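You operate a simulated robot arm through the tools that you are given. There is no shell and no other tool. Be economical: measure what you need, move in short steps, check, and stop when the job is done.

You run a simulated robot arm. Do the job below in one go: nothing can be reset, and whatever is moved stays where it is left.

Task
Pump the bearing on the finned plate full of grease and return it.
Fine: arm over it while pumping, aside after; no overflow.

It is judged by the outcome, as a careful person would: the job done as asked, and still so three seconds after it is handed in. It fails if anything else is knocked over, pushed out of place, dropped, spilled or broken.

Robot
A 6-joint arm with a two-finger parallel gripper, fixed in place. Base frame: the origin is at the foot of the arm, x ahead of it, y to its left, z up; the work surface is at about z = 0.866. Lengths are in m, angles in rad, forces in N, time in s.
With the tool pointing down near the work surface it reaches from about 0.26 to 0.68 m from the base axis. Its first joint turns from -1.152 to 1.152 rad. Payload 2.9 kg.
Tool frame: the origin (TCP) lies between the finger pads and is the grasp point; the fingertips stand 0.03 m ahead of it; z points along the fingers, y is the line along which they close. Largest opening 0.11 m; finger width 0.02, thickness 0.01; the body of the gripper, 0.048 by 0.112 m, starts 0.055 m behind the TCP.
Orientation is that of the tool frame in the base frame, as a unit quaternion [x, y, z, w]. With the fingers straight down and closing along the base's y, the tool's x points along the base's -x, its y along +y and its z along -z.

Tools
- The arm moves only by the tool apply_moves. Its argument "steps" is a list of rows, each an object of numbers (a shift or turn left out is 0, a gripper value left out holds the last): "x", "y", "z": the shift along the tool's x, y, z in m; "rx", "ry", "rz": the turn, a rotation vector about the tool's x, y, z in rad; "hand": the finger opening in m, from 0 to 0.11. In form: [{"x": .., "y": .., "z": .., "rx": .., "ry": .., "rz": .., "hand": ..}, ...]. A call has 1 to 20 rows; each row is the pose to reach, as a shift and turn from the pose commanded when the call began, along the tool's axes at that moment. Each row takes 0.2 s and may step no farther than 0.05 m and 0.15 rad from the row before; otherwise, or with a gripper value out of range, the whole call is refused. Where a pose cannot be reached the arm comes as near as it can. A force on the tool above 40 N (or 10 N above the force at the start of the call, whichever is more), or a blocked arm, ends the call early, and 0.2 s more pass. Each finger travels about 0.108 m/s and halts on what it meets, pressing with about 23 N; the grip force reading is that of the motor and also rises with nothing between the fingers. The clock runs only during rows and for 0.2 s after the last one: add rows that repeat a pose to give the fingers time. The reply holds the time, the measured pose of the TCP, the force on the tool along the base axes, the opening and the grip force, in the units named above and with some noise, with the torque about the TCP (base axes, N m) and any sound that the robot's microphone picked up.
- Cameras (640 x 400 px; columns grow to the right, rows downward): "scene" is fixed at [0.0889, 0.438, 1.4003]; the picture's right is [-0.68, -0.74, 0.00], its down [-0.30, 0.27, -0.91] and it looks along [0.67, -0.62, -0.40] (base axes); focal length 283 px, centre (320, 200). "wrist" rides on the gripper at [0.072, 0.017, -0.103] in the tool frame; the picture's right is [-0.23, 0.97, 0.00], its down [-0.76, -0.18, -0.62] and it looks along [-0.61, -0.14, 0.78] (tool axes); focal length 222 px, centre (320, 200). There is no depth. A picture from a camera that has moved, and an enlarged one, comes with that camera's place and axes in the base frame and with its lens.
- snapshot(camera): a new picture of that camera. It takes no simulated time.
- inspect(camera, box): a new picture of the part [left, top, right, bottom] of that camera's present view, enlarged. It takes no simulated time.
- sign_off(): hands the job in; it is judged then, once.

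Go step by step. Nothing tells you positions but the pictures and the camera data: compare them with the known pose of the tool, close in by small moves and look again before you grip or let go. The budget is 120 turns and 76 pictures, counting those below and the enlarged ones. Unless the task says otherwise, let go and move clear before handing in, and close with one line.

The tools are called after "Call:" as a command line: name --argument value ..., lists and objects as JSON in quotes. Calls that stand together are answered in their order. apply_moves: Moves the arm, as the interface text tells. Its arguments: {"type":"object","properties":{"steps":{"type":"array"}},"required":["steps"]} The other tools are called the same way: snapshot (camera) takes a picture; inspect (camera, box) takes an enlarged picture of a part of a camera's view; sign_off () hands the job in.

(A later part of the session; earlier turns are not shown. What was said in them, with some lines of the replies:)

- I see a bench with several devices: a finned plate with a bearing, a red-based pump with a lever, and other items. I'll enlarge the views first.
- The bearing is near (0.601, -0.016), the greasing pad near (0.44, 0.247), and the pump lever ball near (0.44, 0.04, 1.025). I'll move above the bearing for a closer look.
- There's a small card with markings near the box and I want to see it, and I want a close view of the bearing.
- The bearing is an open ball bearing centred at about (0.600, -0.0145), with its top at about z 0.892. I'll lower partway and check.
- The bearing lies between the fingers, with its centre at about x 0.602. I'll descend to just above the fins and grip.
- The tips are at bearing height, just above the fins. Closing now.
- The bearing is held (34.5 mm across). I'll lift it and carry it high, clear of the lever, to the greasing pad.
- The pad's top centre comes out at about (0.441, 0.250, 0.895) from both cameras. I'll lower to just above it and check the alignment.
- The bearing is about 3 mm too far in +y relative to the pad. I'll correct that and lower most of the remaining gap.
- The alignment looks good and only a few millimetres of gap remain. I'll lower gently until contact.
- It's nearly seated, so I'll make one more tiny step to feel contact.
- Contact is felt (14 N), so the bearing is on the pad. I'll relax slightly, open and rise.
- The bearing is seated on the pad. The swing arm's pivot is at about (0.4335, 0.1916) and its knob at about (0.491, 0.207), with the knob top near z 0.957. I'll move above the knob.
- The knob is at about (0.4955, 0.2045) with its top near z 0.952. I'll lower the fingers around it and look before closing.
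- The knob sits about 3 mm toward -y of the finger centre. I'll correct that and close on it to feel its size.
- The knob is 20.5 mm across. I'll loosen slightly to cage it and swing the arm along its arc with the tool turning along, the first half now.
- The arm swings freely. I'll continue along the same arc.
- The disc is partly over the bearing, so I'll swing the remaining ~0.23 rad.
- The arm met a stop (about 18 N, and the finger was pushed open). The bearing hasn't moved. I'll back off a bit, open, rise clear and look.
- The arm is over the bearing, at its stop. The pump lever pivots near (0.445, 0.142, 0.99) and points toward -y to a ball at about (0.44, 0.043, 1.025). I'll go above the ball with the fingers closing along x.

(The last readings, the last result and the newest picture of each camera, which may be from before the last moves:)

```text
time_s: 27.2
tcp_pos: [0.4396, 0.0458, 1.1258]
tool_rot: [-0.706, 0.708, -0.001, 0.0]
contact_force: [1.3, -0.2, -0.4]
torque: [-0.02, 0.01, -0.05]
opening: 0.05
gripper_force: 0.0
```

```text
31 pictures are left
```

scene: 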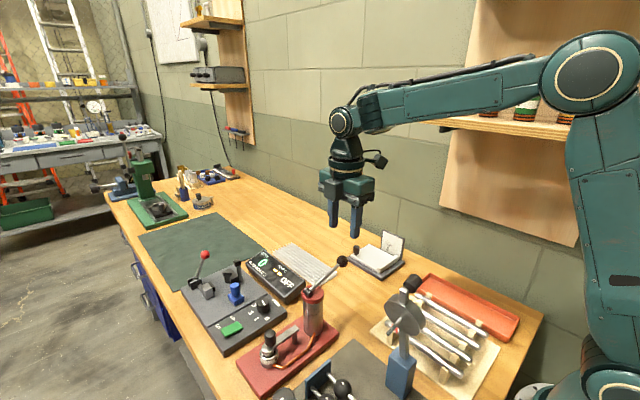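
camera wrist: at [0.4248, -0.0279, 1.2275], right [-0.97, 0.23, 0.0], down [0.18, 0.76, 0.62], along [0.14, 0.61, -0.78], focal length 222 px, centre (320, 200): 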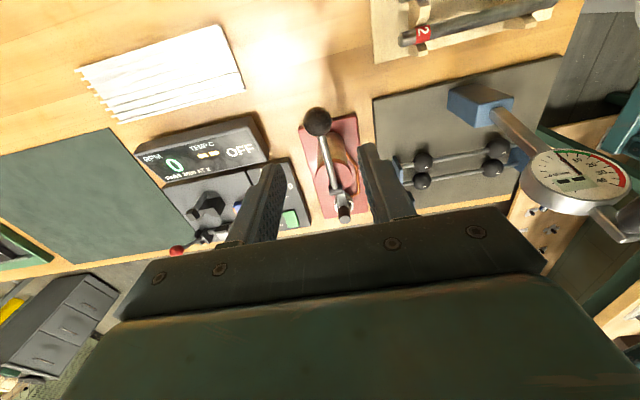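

The ball is at about (0.4435, 0.0427, 1.0195). I'll lower around it and close.

Call:
apply_moves --steps '[{"x": 0.003, "y": -0.004, "z": 0.03}, {"x": 0.003, "y": -0.004, "z": 0.06}, {"x": 0.003, "y": -0.004, "z": 0.085}, {"x": 0.003, "y": -0.004, "z": 0.105}, {"x": 0.003, "y": -0.004, "z": 0.105}, {"x": 0.003, "y": -0.004, "z": 0.105, "hand": 0.035}, {"x": 0.003, "y": -0.004, "z": 0.105, "hand": 0.02}, {"x": 0.003, "y": -0.004, "z": 0.105, "hand": 0.02}, {"x": 0.003, "y": -0.004, "z": 0.105, "hand": 0.02}]'

Call:
inspect --camera "scene" --box '[250, 220, 390, 380]'

```text
time_s: 29.2
tcp_pos: [0.4435, 0.04, 1.0165]
tool_rot: [-0.706, 0.708, 0.0, -0.002]
contact_force: [-21.6, -0.3, -0.9]
torque: [-0.25, -0.05, 0.04]
opening: 0.0269
gripper_force: 44.7
```

```text
2.50 times, centred on (320, 300) of scene
camera zoom: at [0.0883, 0.4379, 1.4004], right [-0.68, -0.74, 0.0], down [-0.3, 0.27, -0.91], along [0.67, -0.62, -0.4], focal length 708 px, centre (320, -50)
```

zoom: 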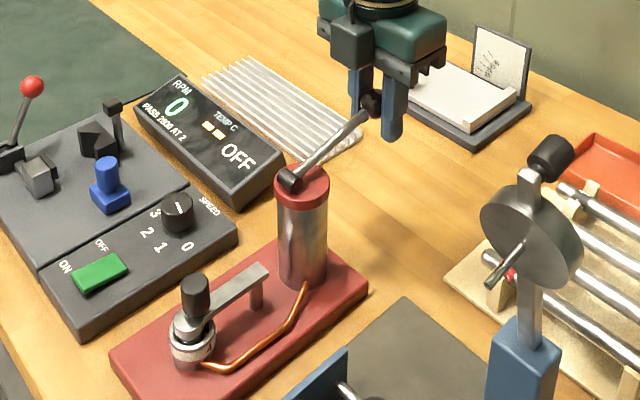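

The ball is gripped, with some sideways load. I'll shift slightly to relieve it and begin the downstroke, watching the force.

Call:
apply_moves --steps '[{"y": 0.001}, {"y": 0.001, "x": 0.002, "z": 0.008}, {"y": 0.001, "x": 0.0035, "z": 0.016}, {"y": 0.001, "x": 0.004, "z": 0.024}, {"y": 0.001, "x": 0.004, "z": 0.024}]'

```text
time_s: 30.4
tcp_pos: [0.4436, 0.0385, 0.9932]
tool_rot: [0.707, -0.707, -0.001, 0.0]
contact_force: [-22.5, -1.2, 13.4]
torque: [1.18, -0.05, 0.02]
opening: 0.0268
gripper_force: 45.0
```

The side load comes from one finger reaching its set opening before contact. I'll command a full close so both fingers bear on the ball.

Call:
apply_moves --steps '[{"hand": 0.01}, {"hand": 0.0}, {"hand": 0.0}]'

Call:
inspect --camera "scene" --box '[250, 220, 390, 380]'

```text
time_s: 31.2
tcp_pos: [0.4419, 0.038, 0.9942]
tool_rot: [-0.706, 0.708, 0.0, -0.001]
contact_force: [-22.7, -0.2, 10.3]
torque: [0.94, -0.12, 0.02]
opening: 0.0266
gripper_force: 45.8
```

```text
2.50 times, centred on (320, 300) of scene
camera zoom: at [0.0881, 0.4379, 1.4004], right [-0.68, -0.74, 0.0], down [-0.3, 0.27, -0.92], along [0.67, -0.62, -0.4], focal length 708 px, centre (320, -50)
```

zoom: 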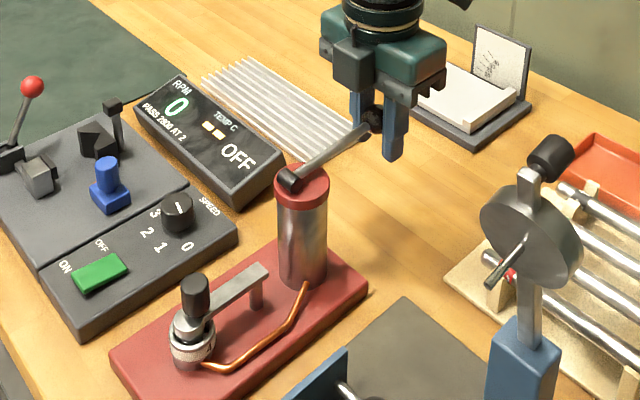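

Call:
apply_moves --steps '[{"y": 0.0015}, {"y": 0.003}, {"y": 0.003}]'

```text
time_s: 32.0
tcp_pos: [0.4432, 0.0388, 0.995]
tool_rot: [0.707, -0.707, 0.003, -0.001]
contact_force: [6.0, 1.6, -9.8]
torque: [-1.3, 0.03, -0.05]
opening: 0.0268
gripper_force: 44.9
```

Balanced now. I'll continue the downstroke.

Call:
apply_moves --steps '[{"z": 0.008}, {"z": 0.016, "x": -0.0005}, {"z": 0.022, "x": -0.001}, {"z": 0.022, "x": -0.001}]'

```text
time_s: 33.0
tcp_pos: [0.4439, 0.0391, 0.9748]
tool_rot: [-0.706, 0.708, -0.002, 0.002]
contact_force: [11.6, -0.8, 14.4]
torque: [1.2, 0.03, -0.03]
opening: 0.0268
gripper_force: 45.0
```

Call:
apply_moves --steps '[{"z": 0.008, "x": -0.001}, {"z": 0.016, "x": -0.003}, {"z": 0.022, "x": -0.005}, {"z": 0.022, "x": -0.005}]'

Call:
inspect --camera "scene" --box '[250, 220, 390, 380]'

```text
time_s: 34.0
tcp_pos: [0.4427, 0.0416, 0.9539]
tool_rot: [-0.706, 0.708, -0.003, 0.003]
contact_force: [17.9, -14.5, 26.0]
torque: [0.01, 0.22, -0.05]
opening: 0.0267
gripper_force: 44.8
```

```text
2.50 times, centred on (320, 300) of scene
camera zoom: at [0.089, 0.4375, 1.4005], right [-0.68, -0.74, 0.0], down [-0.3, 0.27, -0.91], along [0.67, -0.62, -0.4], focal length 708 px, centre (320, -50)
```

zoom: 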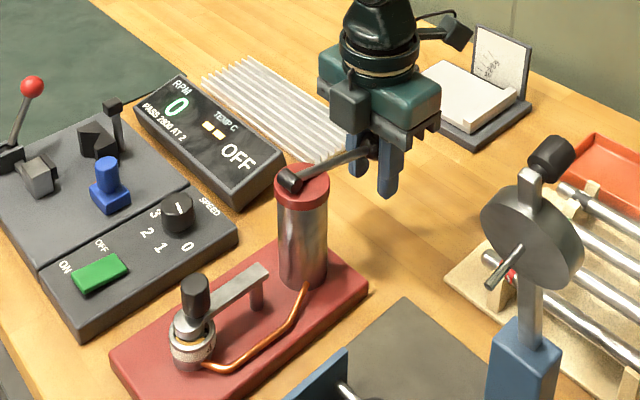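

The resistance rose, so that's the bottom of the stroke. I'll check the bearing for grease while bringing the lever back up.

Call:
apply_moves --steps '[{"z": -0.01, "x": 0.003, "y": -0.001}, {"z": -0.022, "x": 0.005, "y": -0.001}, {"z": -0.034, "x": 0.006, "y": -0.001}, {"z": -0.046, "x": 0.006, "y": -0.001}, {"z": -0.056, "x": 0.005, "y": -0.001}, {"z": -0.062, "x": 0.004, "y": -0.001}, {"z": -0.062, "x": 0.004, "y": -0.001}]'

Call:
inspect --camera "scene" --box '[255, 320, 315, 375]'

```text
time_s: 35.6
tcp_pos: [0.4429, 0.0394, 1.012]
tool_rot: [-0.707, 0.708, 0.0, -0.001]
contact_force: [17.9, 3.2, -29.1]
torque: [-0.16, 0.19, -0.06]
opening: 0.027
gripper_force: 45.0
```

```text
7.27 times, centred on (285, 348) of scene
camera zoom: at [0.0898, 0.4381, 1.4002], right [-0.68, -0.74, 0.0], down [-0.3, 0.27, -0.91], along [0.67, -0.62, -0.4], focal length 2060 px, centre (574, -873)
```

zoom: 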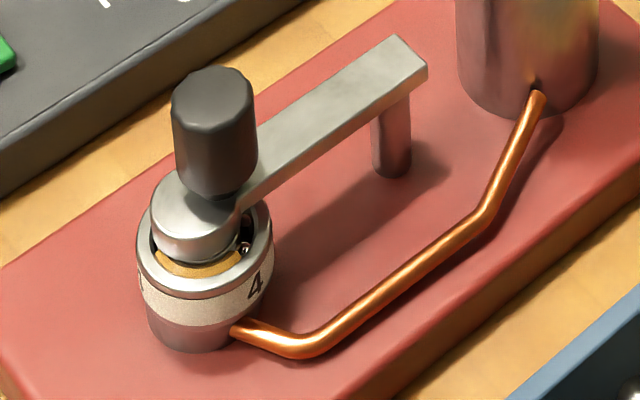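

Amber grease now shows in part of the ring, so the pump works and one stroke isn't enough. I'll do a second stroke, down and up.

Call:
apply_moves --steps '[{"z": 0.006, "x": 0.001, "y": -0.0005}, {"z": 0.016, "x": 0.002, "y": -0.0005}, {"z": 0.028, "x": 0.002, "y": -0.0005}, {"z": 0.04, "x": 0.001, "y": -0.0005}, {"z": 0.052, "x": -0.001, "y": -0.0005}, {"z": 0.06, "x": -0.0025, "y": -0.0005}, {"z": 0.06, "x": -0.0025, "y": -0.0005}]'

Call:
inspect --camera "scene" --box '[262, 328, 302, 363]'

```text
time_s: 37.2
tcp_pos: [0.4434, 0.0403, 0.9539]
tool_rot: [-0.707, 0.708, -0.001, 0.001]
contact_force: [3.6, -7.7, 13.5]
torque: [1.32, -0.02, -0.02]
opening: 0.0266
gripper_force: 45.2
```

```text
11.43 times, centred on (282, 346) of scene
camera zoom: at [0.0888, 0.4377, 1.4004], right [-0.68, -0.74, 0.0], down [-0.3, 0.27, -0.91], along [0.67, -0.62, -0.4], focal length 3238 px, centre (754, -1463)
```

zoom: 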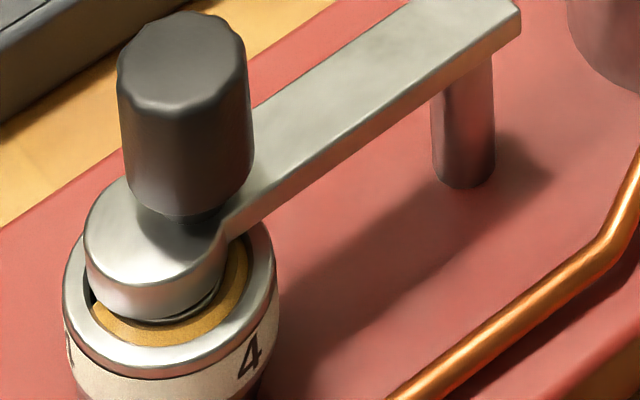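

Grease has now spread from the left, across the front and around to the right of the ring; the far side is hidden by the arm. I'll raise the lever, let go, and move to view the hidden +x side before pumping more.

Call:
apply_moves --steps '[{"z": -0.01, "x": 0.003}, {"z": -0.022, "x": 0.0045}, {"z": -0.034, "x": 0.005}, {"z": -0.046, "x": 0.0045}, {"z": -0.055, "x": 0.0035}, {"z": -0.059, "x": 0.003}, {"z": -0.059, "x": 0.003}, {"z": -0.059, "x": 0.003, "hand": 0.03}, {"z": -0.059, "x": 0.003, "hand": 0.05}, {"z": -0.059, "x": 0.003, "hand": 0.05}, {"z": -0.1, "x": 0.003, "hand": 0.05}, {"z": -0.145, "x": 0.003}, {"z": -0.17, "x": 0.003}, {"z": -0.17, "x": 0.003}]'

```text
time_s: 40.2
tcp_pos: [0.4417, 0.0396, 1.1263]
tool_rot: [-0.707, 0.708, 0.0, 0.0]
contact_force: [-0.7, 0.2, -0.3]
torque: [0.0, -0.03, -0.03]
opening: 0.0502
gripper_force: 0.1
```

Call:
apply_moves --steps '[{"x": -0.02, "y": -0.006, "rz": -0.145}, {"x": -0.04, "y": -0.012, "rz": -0.29}, {"x": -0.06, "y": -0.018, "rz": -0.435}, {"x": -0.08, "y": -0.024, "rz": -0.58}, {"x": -0.1, "y": -0.03, "rz": -0.725}, {"x": -0.12, "y": -0.036, "rz": -0.87}, {"x": -0.14, "y": -0.042, "rz": -1.015}, {"x": -0.16, "y": -0.048, "rz": -1.16}, {"x": -0.18, "y": -0.054, "rz": -1.305}, {"x": -0.2, "y": -0.058, "rz": -1.45}, {"x": -0.21, "y": -0.058, "rz": -1.57}, {"x": -0.21, "y": -0.058, "z": 0.04, "rz": -1.57}, {"x": -0.21, "y": -0.058, "z": 0.08, "rz": -1.57}, {"x": -0.21, "y": -0.058, "z": 0.095, "rz": -1.57}, {"x": -0.21, "y": -0.058, "z": 0.095, "rz": -1.57}]'

Call:
snapshot --camera "wrist"

```text
time_s: 43.4
tcp_pos: [0.4979, 0.2504, 1.0305]
tool_rot: [1.0, -0.002, 0.001, -0.001]
contact_force: [0.4, 0.5, 0.9]
torque: [0.01, -0.02, 0.02]
opening: 0.0499
gripper_force: 0.0
```

```text
25 pictures are left
camera wrist: at [0.5731, 0.2326, 1.1328], right [-0.23, -0.97, 0.0], down [-0.76, 0.18, 0.62], along [-0.61, 0.14, -0.78], focal length 222 px, centre (320, 200)
```

wrist: 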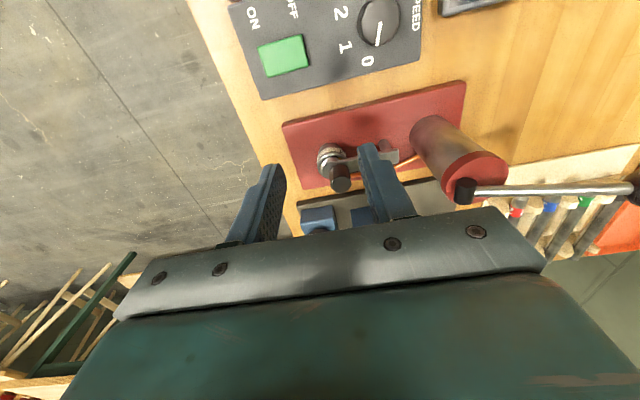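

Call:
inspect --camera "wrist" --box '[310, 138, 355, 178]'

```text
10.00 times, centred on (332, 158) of wrist
camera zoom: at [0.5731, 0.2326, 1.1328], right [-0.23, -0.97, 0.0], down [-0.76, 0.18, 0.62], along [-0.61, 0.14, -0.78], focal length 2221 px, centre (195, 620)
```

zoom: 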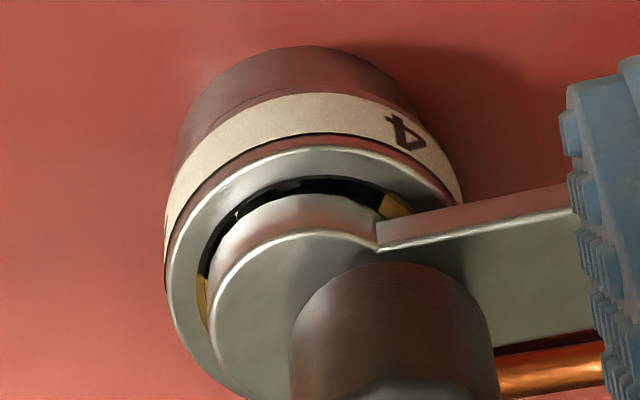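

From the far side, about 0.37 of the ring is still empty, so each stroke fills about 0.31. A full third stroke is therefore safe. I'll return to above the ball.

Call:
apply_moves --steps '[{"z": -0.048}, {"z": -0.096}, {"x": -0.006, "y": 0.02, "z": -0.096, "rz": 0.145}, {"x": -0.012, "y": 0.04, "z": -0.096, "rz": 0.29}, {"x": -0.018, "y": 0.06, "z": -0.096, "rz": 0.435}, {"x": -0.024, "y": 0.08, "z": -0.096, "rz": 0.58}, {"x": -0.03, "y": 0.1, "z": -0.096, "rz": 0.725}, {"x": -0.036, "y": 0.12, "z": -0.096, "rz": 0.87}, {"x": -0.042, "y": 0.14, "z": -0.096, "rz": 1.015}, {"x": -0.048, "y": 0.16, "z": -0.096, "rz": 1.16}, {"x": -0.054, "y": 0.18, "z": -0.096, "rz": 1.305}, {"x": -0.056, "y": 0.2, "z": -0.096, "rz": 1.45}, {"x": -0.056, "y": 0.2105, "z": -0.096, "rz": 1.57}, {"x": -0.056, "y": 0.2105, "z": -0.096, "rz": 1.57}]'

Call:
snapshot --camera "wrist"

```text
time_s: 46.4
tcp_pos: [0.4434, 0.0386, 1.1244]
tool_rot: [-0.706, 0.708, 0.0, 0.0]
contact_force: [-0.5, -0.2, 1.0]
torque: [-0.01, -0.02, -0.02]
opening: 0.0503
gripper_force: 0.0
```

```text
23 pictures are left
camera wrist: at [0.4269, -0.0352, 1.2271], right [-0.97, 0.23, 0.0], down [0.18, 0.76, 0.62], along [0.14, 0.61, -0.78], focal length 222 px, centre (320, 200)
```

wrist: 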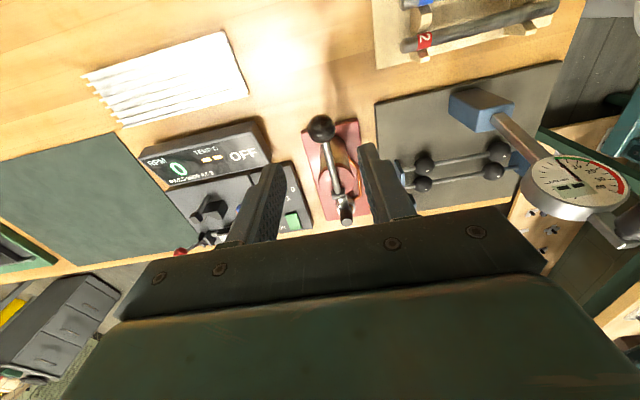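

The ball is still at the top. I'll lower and grip it.

Call:
apply_moves --steps '[{"x": -0.003, "z": 0.04}, {"x": -0.003, "z": 0.08}, {"x": -0.003, "z": 0.108}, {"x": -0.003, "z": 0.108}, {"x": -0.003, "z": 0.108, "hand": 0.035}, {"x": -0.003, "z": 0.108, "hand": 0.02}, {"x": -0.003, "z": 0.108, "hand": 0.005}, {"x": -0.003, "z": 0.108, "hand": 0.0}]'

```text
time_s: 48.2
tcp_pos: [0.4428, 0.0437, 1.0173]
tool_rot: [0.707, -0.707, -0.002, 0.004]
contact_force: [-26.6, 1.1, -1.0]
torque: [-0.21, 0.02, -0.01]
opening: 0.0267
gripper_force: 45.1
```

Call:
apply_moves --steps '[{"y": 0.0015}, {"y": 0.0028}, {"y": 0.0028, "z": 0.01, "x": 0.002}, {"y": 0.0028, "z": 0.022, "x": 0.0035}, {"y": 0.0028, "z": 0.034, "x": 0.0045}, {"y": 0.0028, "z": 0.046, "x": 0.004}, {"y": 0.0028, "z": 0.056, "x": 0.003}, {"y": 0.0028, "z": 0.056, "x": 0.003}]'

Call:
inspect --camera "scene" --box '[262, 335, 292, 361]'

```text
time_s: 50.0
tcp_pos: [0.4424, 0.038, 0.96]
tool_rot: [-0.707, 0.707, -0.001, 0.002]
contact_force: [6.3, 1.7, 15.9]
torque: [1.19, 0.02, 0.03]
opening: 0.0269
gripper_force: 45.0
```

```text
15.38 times, centred on (277, 348) of scene
camera zoom: at [0.0889, 0.438, 1.4003], right [-0.68, -0.74, 0.0], down [-0.3, 0.27, -0.91], along [0.67, -0.62, -0.4], focal length 4359 px, centre (982, -2077)
```

zoom: 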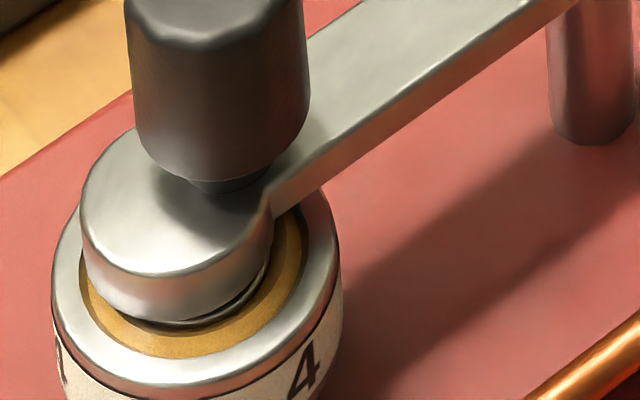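

The ring now looks amber all along this side. I won't push further; I'll raise the lever, release, and check from the far side.

Call:
apply_moves --steps '[{"z": -0.01, "x": 0.001}, {"z": -0.022, "x": 0.0015}, {"z": -0.034, "x": 0.001}, {"z": -0.045, "x": -0.0005}, {"z": -0.053, "x": -0.002}, {"z": -0.055, "x": -0.0025}, {"z": -0.055, "x": -0.0025}, {"z": -0.055, "x": -0.0025, "hand": 0.03}, {"z": -0.055, "x": -0.0025, "hand": 0.05}, {"z": -0.055, "x": -0.0025, "hand": 0.05}, {"z": -0.1, "x": 0.0, "hand": 0.05}, {"z": -0.145, "x": 0.0}, {"z": -0.165, "x": 0.0}, {"z": -0.165, "x": 0.0}]'

Call:
apply_moves --steps '[{"x": -0.02, "y": -0.006, "rz": -0.145}, {"x": -0.04, "y": -0.012, "rz": -0.29}, {"x": -0.06, "y": -0.018, "rz": -0.435}, {"x": -0.08, "y": -0.024, "rz": -0.58}, {"x": -0.1, "y": -0.03, "rz": -0.725}, {"x": -0.12, "y": -0.036, "rz": -0.87}, {"x": -0.14, "y": -0.042, "rz": -1.015}, {"x": -0.16, "y": -0.048, "rz": -1.16}, {"x": -0.18, "y": -0.054, "rz": -1.305}, {"x": -0.2, "y": -0.058, "rz": -1.45}, {"x": -0.21, "y": -0.058, "rz": -1.57}, {"x": -0.21, "y": -0.058, "z": 0.04, "rz": -1.57}, {"x": -0.21, "y": -0.058, "z": 0.08, "rz": -1.57}, {"x": -0.21, "y": -0.058, "z": 0.095, "rz": -1.57}, {"x": -0.21, "y": -0.058, "z": 0.095, "rz": -1.57}]'

Call:
inspect --camera "wrist" --box '[305, 138, 355, 182]'

```text
time_s: 53.0
tcp_pos: [0.4441, 0.0404, 1.1264]
tool_rot: [-0.707, 0.708, 0.0, 0.001]
contact_force: [-0.1, 0.0, 0.0]
torque: [0.01, 0.0, -0.01]
opening: 0.0499
gripper_force: 0.1
```

```text
time_s: 56.2
tcp_pos: [0.4976, 0.2502, 1.0314]
tool_rot: [1.0, 0.0, 0.0, 0.0]
contact_force: [-0.3, 1.1, 0.0]
torque: [0.0, 0.01, 0.0]
opening: 0.05
gripper_force: 0.1
```

```text
9.09 times, centred on (330, 160) of wrist
camera zoom: at [0.5708, 0.2322, 1.1347], right [-0.23, -0.97, 0.0], down [-0.76, 0.18, 0.62], along [-0.61, 0.14, -0.78], focal length 2019 px, centre (229, 564)
```

zoom: 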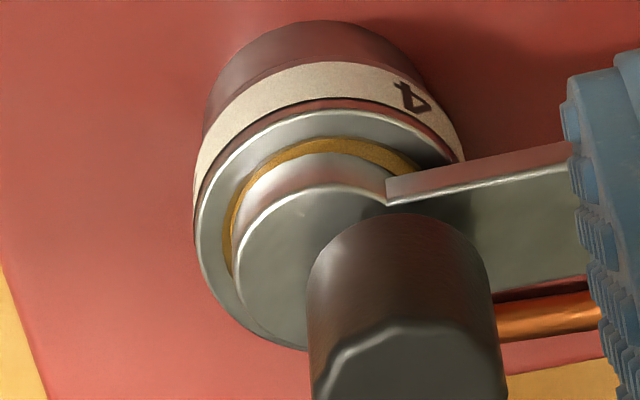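

The ring is full all round, with no overflow. Next I'll swing the arm aside: go above the knob with the fingers closing along x.

Call:
apply_moves --steps '[{"z": -0.02, "rz": 0.145, "x": -0.005}, {"z": -0.02, "rz": 0.29, "x": -0.01}, {"z": -0.02, "rz": 0.435, "x": -0.015}, {"z": -0.02, "rz": 0.58, "x": -0.02, "y": 0.005}, {"z": -0.02, "rz": 0.725, "x": -0.025, "y": 0.01}, {"z": -0.02, "rz": 0.87, "x": -0.03, "y": 0.0106}, {"z": -0.02, "rz": 1.015, "x": -0.035, "y": 0.0106}, {"z": -0.02, "rz": 1.16, "x": -0.04, "y": 0.0106}, {"z": -0.02, "rz": 1.305, "x": -0.045, "y": 0.0106}, {"z": -0.02, "rz": 1.45, "x": -0.0536, "y": 0.0106}, {"z": -0.02, "rz": 1.57, "x": -0.0536, "y": 0.0106}, {"z": 0.02, "rz": 1.57, "x": -0.0536, "y": 0.0106}, {"z": 0.02, "rz": 1.57, "x": -0.0536, "y": 0.0106}]'

Call:
inspect --camera "wrist" --box '[220, 60, 420, 240]'

```text
time_s: 59.0
tcp_pos: [0.4457, 0.2398, 1.0087]
tool_rot: [-0.707, 0.707, -0.001, 0.001]
contact_force: [0.4, 0.2, -0.3]
torque: [0.0, -0.02, 0.01]
opening: 0.0502
gripper_force: 0.1
```

```text
2.22 times, centred on (320, 150) of wrist
camera zoom: at [0.4292, 0.1672, 1.1119], right [-0.97, 0.23, 0.0], down [0.18, 0.76, 0.62], along [0.14, 0.61, -0.78], focal length 494 px, centre (320, 311)
```

zoom: 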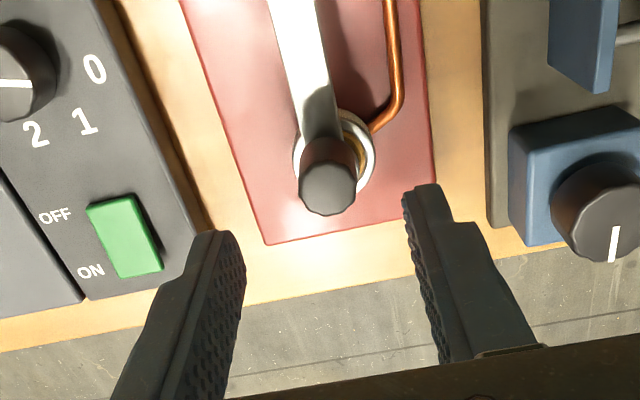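

Call:
apply_moves --steps '[{"x": -0.001, "y": 0.0018, "z": 0.02}, {"x": -0.001, "y": 0.0018, "z": 0.041}, {"x": -0.001, "y": 0.0018, "z": 0.041, "hand": 0.035}, {"x": -0.001, "y": 0.0018, "z": 0.041, "hand": 0.0235}, {"x": -0.001, "y": 0.0018, "z": 0.041, "hand": 0.0235}]'

Call:
inspect --camera "wrist" --box '[220, 60, 420, 240]'

```text
time_s: 60.2
tcp_pos: [0.4423, 0.2409, 0.9699]
tool_rot: [-0.706, 0.708, -0.001, 0.0]
contact_force: [1.4, 0.5, -0.3]
torque: [-0.03, -0.01, -0.03]
opening: 0.0243
gripper_force: 0.7
```

```text
2.22 times, centred on (320, 150) of wrist
camera zoom: at [0.4259, 0.1674, 1.0732], right [-0.97, 0.23, 0.0], down [0.18, 0.76, 0.62], along [0.14, 0.61, -0.78], focal length 494 px, centre (320, 311)
```

zoom: 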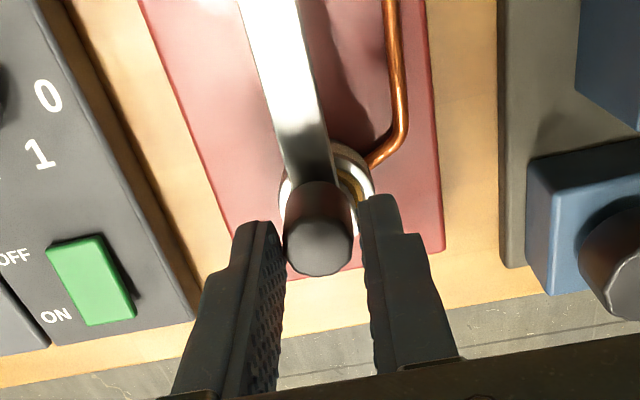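

The knob is caged. I'll swing the arm back along its arc to its original position.

Call:
apply_moves --steps '[{"x": 0.0003, "y": -0.0055, "rz": 0.1}, {"x": 0.0011, "y": -0.011, "rz": 0.2}, {"x": 0.0025, "y": -0.0164, "rz": 0.3}, {"x": 0.0044, "y": -0.0216, "rz": 0.4}, {"x": 0.0068, "y": -0.0266, "rz": 0.5}, {"x": 0.0097, "y": -0.0313, "rz": 0.6}, {"x": 0.0131, "y": -0.0358, "rz": 0.7}, {"x": 0.0168, "y": -0.0398, "rz": 0.8}, {"x": 0.021, "y": -0.0435, "rz": 0.9}, {"x": 0.0255, "y": -0.0467, "rz": 1.0}, {"x": 0.0303, "y": -0.0495, "rz": 1.1}, {"x": 0.0345, "y": -0.0513, "rz": 1.18}, {"x": 0.0345, "y": -0.0513, "rz": 1.18}]'

Call:
inspect --camera "scene" --box '[230, 280, 340, 370]'

```text
time_s: 63.0
tcp_pos: [0.4949, 0.2051, 0.9699]
tool_rot: [-0.193, 0.981, -0.001, 0.0]
contact_force: [-0.3, -1.3, 0.1]
torque: [0.01, 0.01, 0.0]
opening: 0.0234
gripper_force: 0.0
```

```text
4.44 times, centred on (285, 325) of scene
camera zoom: at [0.0889, 0.438, 1.4003], right [-0.68, -0.74, 0.0], down [-0.3, 0.27, -0.91], along [0.67, -0.62, -0.4], focal length 1259 px, centre (476, -356)
```

zoom: 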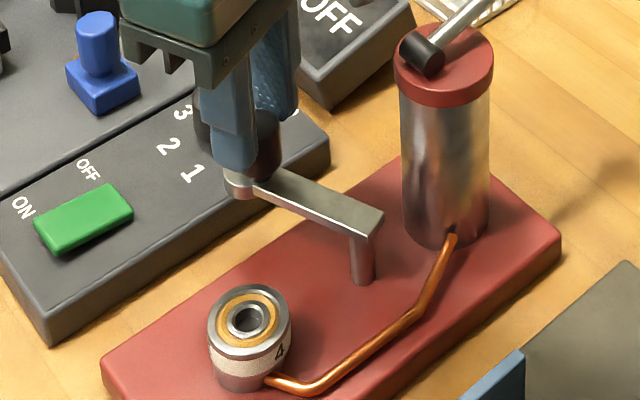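

The arm is aside and the bearing shows a full, clean amber ring. I'll open, rise, and return to yaw 0 above the bearing.

Call:
apply_moves --steps '[{"hand": 0.035}, {"hand": 0.055}, {"hand": 0.055}, {"z": -0.035}, {"z": -0.07}, {"z": -0.07, "rz": 0.13}, {"z": -0.07, "rz": 0.26}, {"z": -0.07, "rz": 0.389}, {"z": -0.07, "rz": 0.389}]'

```text
time_s: 65.0
tcp_pos: [0.4965, 0.2063, 1.0377]
tool_rot: [0.0, 1.0, 0.0, 0.001]
contact_force: [-0.6, 1.0, 0.8]
torque: [-0.03, -0.01, -0.01]
opening: 0.055
gripper_force: 0.0
```

Call:
apply_moves --steps '[{"x": 0.029, "y": 0.022}, {"x": 0.0573, "y": 0.0434}, {"x": 0.0573, "y": 0.0434, "z": 0.035}, {"x": 0.0573, "y": 0.0434, "z": 0.07}, {"x": 0.0573, "y": 0.0434, "z": 0.07}]'

Call:
inspect --camera "wrist" --box '[220, 60, 420, 240]'

```text
time_s: 66.2
tcp_pos: [0.4397, 0.2488, 0.9685]
tool_rot: [0.0, 1.0, 0.0, 0.0]
contact_force: [0.4, 0.6, -0.1]
torque: [0.03, -0.01, -0.03]
opening: 0.055
gripper_force: 0.0
```

```text
2.22 times, centred on (320, 150) of wrist
camera zoom: at [0.3674, 0.2648, 1.072], right [0.23, 0.97, 0.0], down [0.76, -0.18, 0.62], along [0.61, -0.14, -0.78], focal length 494 px, centre (320, 311)
```

zoom: 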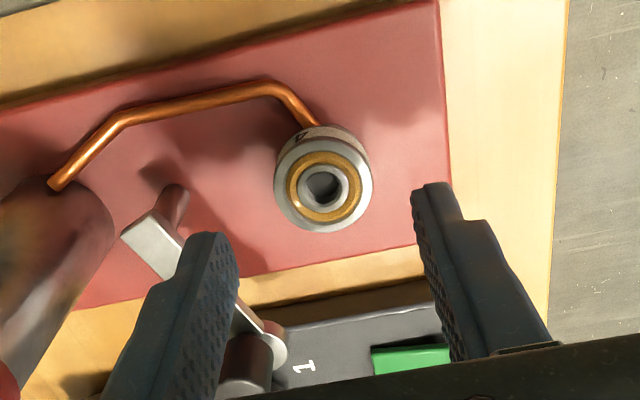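

The bearing is centred between the fingers. I'll descend to the same grip height, close and lift.

Call:
apply_moves --steps '[{"z": 0.02}, {"z": 0.039}, {"z": 0.039}, {"z": 0.039, "hand": 0.04}, {"z": 0.039, "hand": 0.025}, {"z": 0.039, "hand": 0.02}, {"z": 0.039, "hand": 0.02}]'

```text
time_s: 67.8
tcp_pos: [0.4377, 0.249, 0.9299]
tool_rot: [0.0, 1.0, 0.0, 0.001]
contact_force: [0.0, 0.2, 0.5]
torque: [-0.02, 0.02, 0.01]
opening: 0.0347
gripper_force: 22.6
```

Gripped. I'll lift and carry it back above the finned plate.

Call:
apply_moves --steps '[{"z": -0.03}, {"z": -0.07}, {"z": -0.11}, {"z": -0.15}, {"z": -0.18}, {"z": -0.18, "x": -0.01, "y": -0.022}, {"z": -0.18, "x": -0.035, "y": -0.062}, {"z": -0.18, "x": -0.06, "y": -0.102}, {"z": -0.18, "x": -0.085, "y": -0.142}, {"z": -0.18, "x": -0.11, "y": -0.182}, {"z": -0.18, "x": -0.135, "y": -0.222}, {"z": -0.18, "x": -0.162, "y": -0.264}, {"z": -0.18, "x": -0.162, "y": -0.264}, {"z": -0.14, "x": -0.162, "y": -0.264}, {"z": -0.1, "x": -0.162, "y": -0.264}, {"z": -0.06, "x": -0.162, "y": -0.264}, {"z": -0.02, "x": -0.162, "y": -0.264}, {"z": -0.01, "x": -0.162, "y": -0.264}, {"z": -0.01, "x": -0.162, "y": -0.264}]'

Call:
inspect --camera "scene" --box '[260, 220, 360, 300]'

Call:
inspect --camera "wrist" --box '[220, 60, 420, 240]'

```text
time_s: 71.8
tcp_pos: [0.5983, -0.0164, 0.9382]
tool_rot: [0.0, 1.0, 0.001, 0.001]
contact_force: [-0.2, -0.4, -0.5]
torque: [-0.01, -0.04, -0.01]
opening: 0.0345
gripper_force: 22.5
```

```text
5.00 times, centred on (310, 260) of scene
camera zoom: at [0.0889, 0.438, 1.4003], right [-0.68, -0.74, 0.0], down [-0.3, 0.27, -0.91], along [0.67, -0.62, -0.4], focal length 1417 px, centre (370, -100)
```

zoom: 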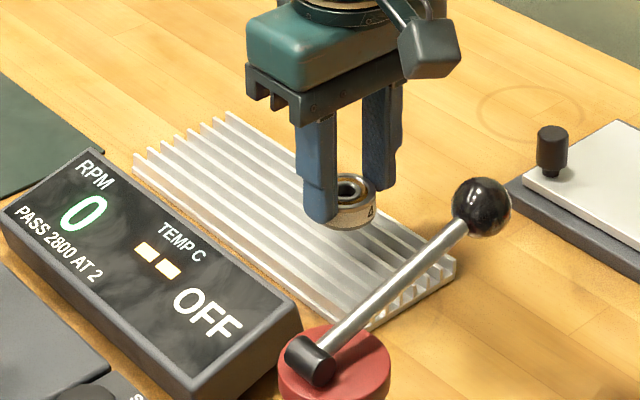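

```text
2.22 times, centred on (320, 150) of wrist
camera zoom: at [0.5271, 0.0005, 1.0412], right [0.23, 0.97, 0.0], down [0.76, -0.18, 0.62], along [0.61, -0.14, -0.78], focal length 494 px, centre (320, 311)
```

zoom: 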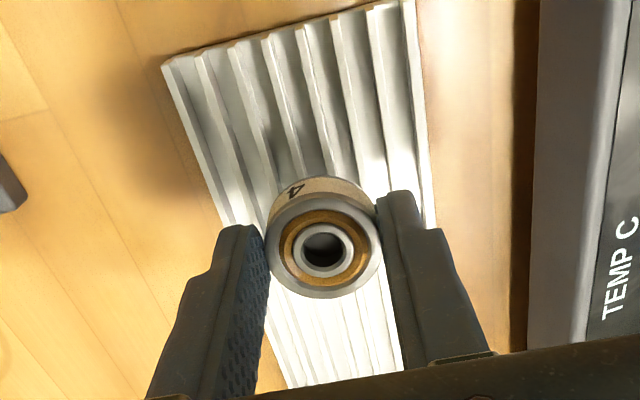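

It's over its original spot, within about 2 mm. I'll adjust and lower gently.

Call:
apply_moves --steps '[{"x": -0.0022, "y": 0.001, "z": 0.008}, {"x": -0.0022, "y": 0.001, "z": 0.016}, {"x": -0.0022, "y": 0.001, "z": 0.0215}, {"x": -0.0022, "y": 0.001, "z": 0.0215}]'

Call:
inspect --camera "scene" --box '[295, 245, 335, 280]'

```text
time_s: 72.8
tcp_pos: [0.6019, -0.0138, 0.9171]
tool_rot: [0.0, 1.0, 0.0, 0.001]
contact_force: [-0.4, -0.1, -0.2]
torque: [-0.01, 0.03, 0.03]
opening: 0.0344
gripper_force: 22.9
```

```text
11.43 times, centred on (315, 262) of scene
camera zoom: at [0.0889, 0.438, 1.4003], right [-0.68, -0.74, 0.0], down [-0.3, 0.27, -0.91], along [0.67, -0.62, -0.4], focal length 3238 px, centre (377, -514)
```

zoom: 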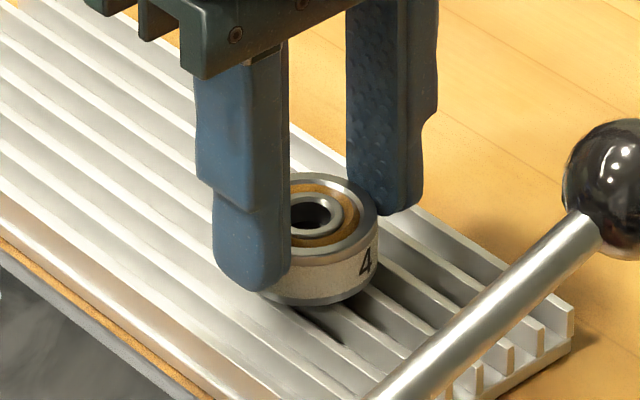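

Nearly down. I'll lower in sub-millimetre steps until contact.

Call:
apply_moves --steps '[{"z": 0.0008}, {"z": 0.0016}, {"z": 0.0016}]'

Call:
apply_moves --steps '[{"z": 0.0006}, {"z": 0.0012}, {"z": 0.0012}]'

```text
time_s: 73.6
tcp_pos: [0.6033, -0.0134, 0.9166]
tool_rot: [0.0, 1.0, 0.0, 0.0]
contact_force: [-0.3, 0.3, -0.8]
torque: [0.0, 0.0, 0.02]
opening: 0.0345
gripper_force: 23.1
```

```text
time_s: 74.4
tcp_pos: [0.6015, -0.0157, 0.916]
tool_rot: [0.0, 1.0, 0.0, 0.0]
contact_force: [0.1, -0.5, -0.8]
torque: [0.01, -0.02, -0.01]
opening: 0.0346
gripper_force: 23.6
```

Call:
apply_moves --steps '[{"z": 0.0006}, {"z": 0.0012}, {"z": 0.0012}]'

Call:
inspect --camera "scene" --box '[295, 245, 335, 280]'

```text
time_s: 75.2
tcp_pos: [0.6032, -0.0147, 0.9142]
tool_rot: [0.0, 1.0, 0.0, 0.001]
contact_force: [0.0, -0.3, -0.5]
torque: [0.01, 0.0, -0.01]
opening: 0.0344
gripper_force: 23.6
```

```text
11.43 times, centred on (315, 262) of scene
camera zoom: at [0.0889, 0.438, 1.4003], right [-0.68, -0.74, 0.0], down [-0.3, 0.27, -0.91], along [0.67, -0.62, -0.4], focal length 3238 px, centre (377, -514)
```

zoom: 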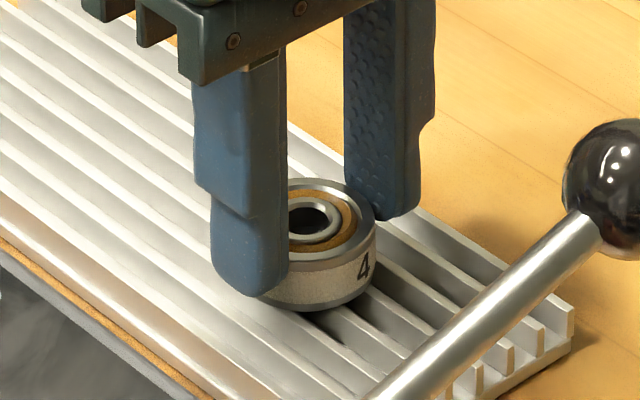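

Call:
apply_moves --steps '[{"z": 0.0005}, {"z": 0.001}, {"z": 0.001}]'

```text
time_s: 76.0
tcp_pos: [0.603, -0.0158, 0.9155]
tool_rot: [0.0, 1.0, -0.001, 0.0]
contact_force: [0.0, -0.8, -0.8]
torque: [0.0, 0.01, -0.02]
opening: 0.0346
gripper_force: 22.7
```

Call:
apply_moves --steps '[{"z": 0.0005}, {"z": 0.001}, {"z": 0.001}]'

Call:
apply_moves --steps '[{"z": 0.0004}, {"z": 0.0008}, {"z": 0.0008}]'

```text
time_s: 76.8
tcp_pos: [0.6031, -0.0149, 0.9134]
tool_rot: [0.0, 1.0, 0.001, 0.002]
contact_force: [-0.9, -0.2, 3.0]
torque: [0.03, 0.07, -0.03]
opening: 0.0342
gripper_force: 23.3
```

```text
time_s: 77.6
tcp_pos: [0.6018, -0.0139, 0.9136]
tool_rot: [-0.001, 1.0, 0.001, 0.003]
contact_force: [1.9, 0.1, 10.7]
torque: [0.02, 0.12, 0.0]
opening: 0.0345
gripper_force: 22.9
```

Contact is felt, so the bearing is on the fins. I'll relax slightly, open, rise clear and look.

Call:
apply_moves --steps '[{"z": -0.0008}, {"z": -0.0008, "hand": 0.045}, {"z": -0.0008, "hand": 0.06}, {"z": -0.0008, "hand": 0.06}, {"z": -0.03}, {"z": -0.07}, {"z": -0.11}, {"z": -0.15}, {"z": -0.19}, {"z": -0.19}]'

Call:
inspect --camera "scene" --box '[295, 245, 335, 280]'

Call:
inspect --camera "scene" --box '[200, 220, 460, 400]'

```text
time_s: 79.8
tcp_pos: [0.6002, -0.0128, 1.1034]
tool_rot: [0.0, 1.0, -0.001, -0.001]
contact_force: [0.8, -0.1, -1.4]
torque: [-0.03, -0.01, -0.01]
opening: 0.0599
gripper_force: 0.1
```

```text
11.43 times, centred on (315, 262) of scene
camera zoom: at [0.0889, 0.438, 1.4003], right [-0.68, -0.74, 0.0], down [-0.3, 0.27, -0.91], along [0.67, -0.62, -0.4], focal length 3238 px, centre (377, -514)
```

zoom: 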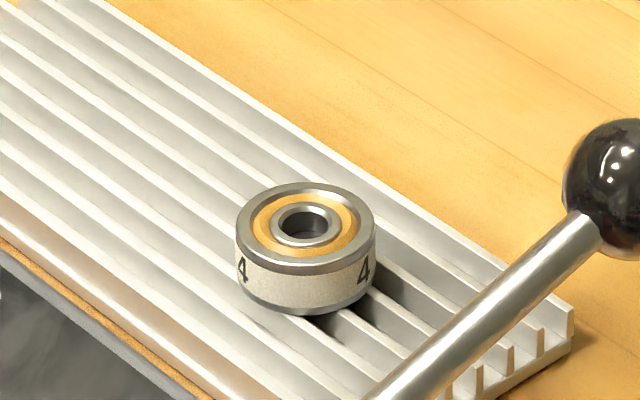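

```text
2.22 times, centred on (330, 310) of scene
camera zoom: at [0.0889, 0.438, 1.4003], right [-0.68, -0.74, 0.0], down [-0.3, 0.27, -0.91], along [0.67, -0.62, -0.4], focal length 630 px, centre (298, -44)
```

zoom: 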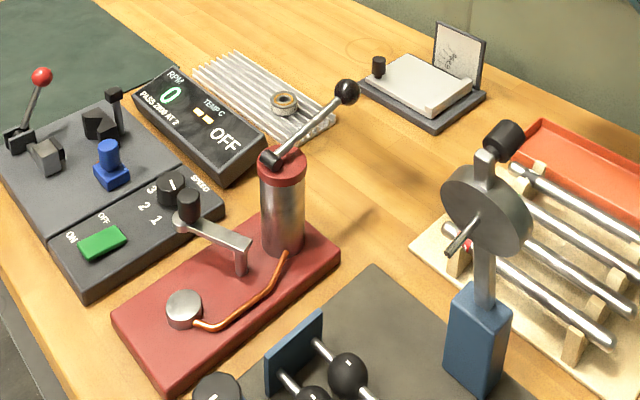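

The bearing is back on the finned plate, the arm is aside and the pad is clean. I'll take one last look at the grease from above.

Call:
inspect --camera "wrist" --box '[290, 80, 350, 140]'

```text
6.67 times, centred on (320, 110) of wrist
camera zoom: at [0.5292, 0.0027, 1.2065], right [0.23, 0.97, 0.0], down [0.76, -0.18, 0.62], along [0.61, -0.14, -0.78], focal length 1481 px, centre (320, 800)
```

zoom: 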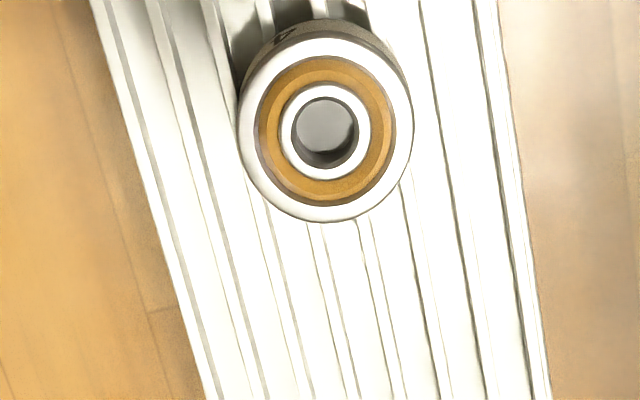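

The grease ring is complete and even, and the gripper is clear, so I'm handing in.

Call:
sign_off

```text
The job is handed in.
```

The bearing is full of grease with no overflow and back on the finned plate. The swing arm is aside and the gripper is clear.
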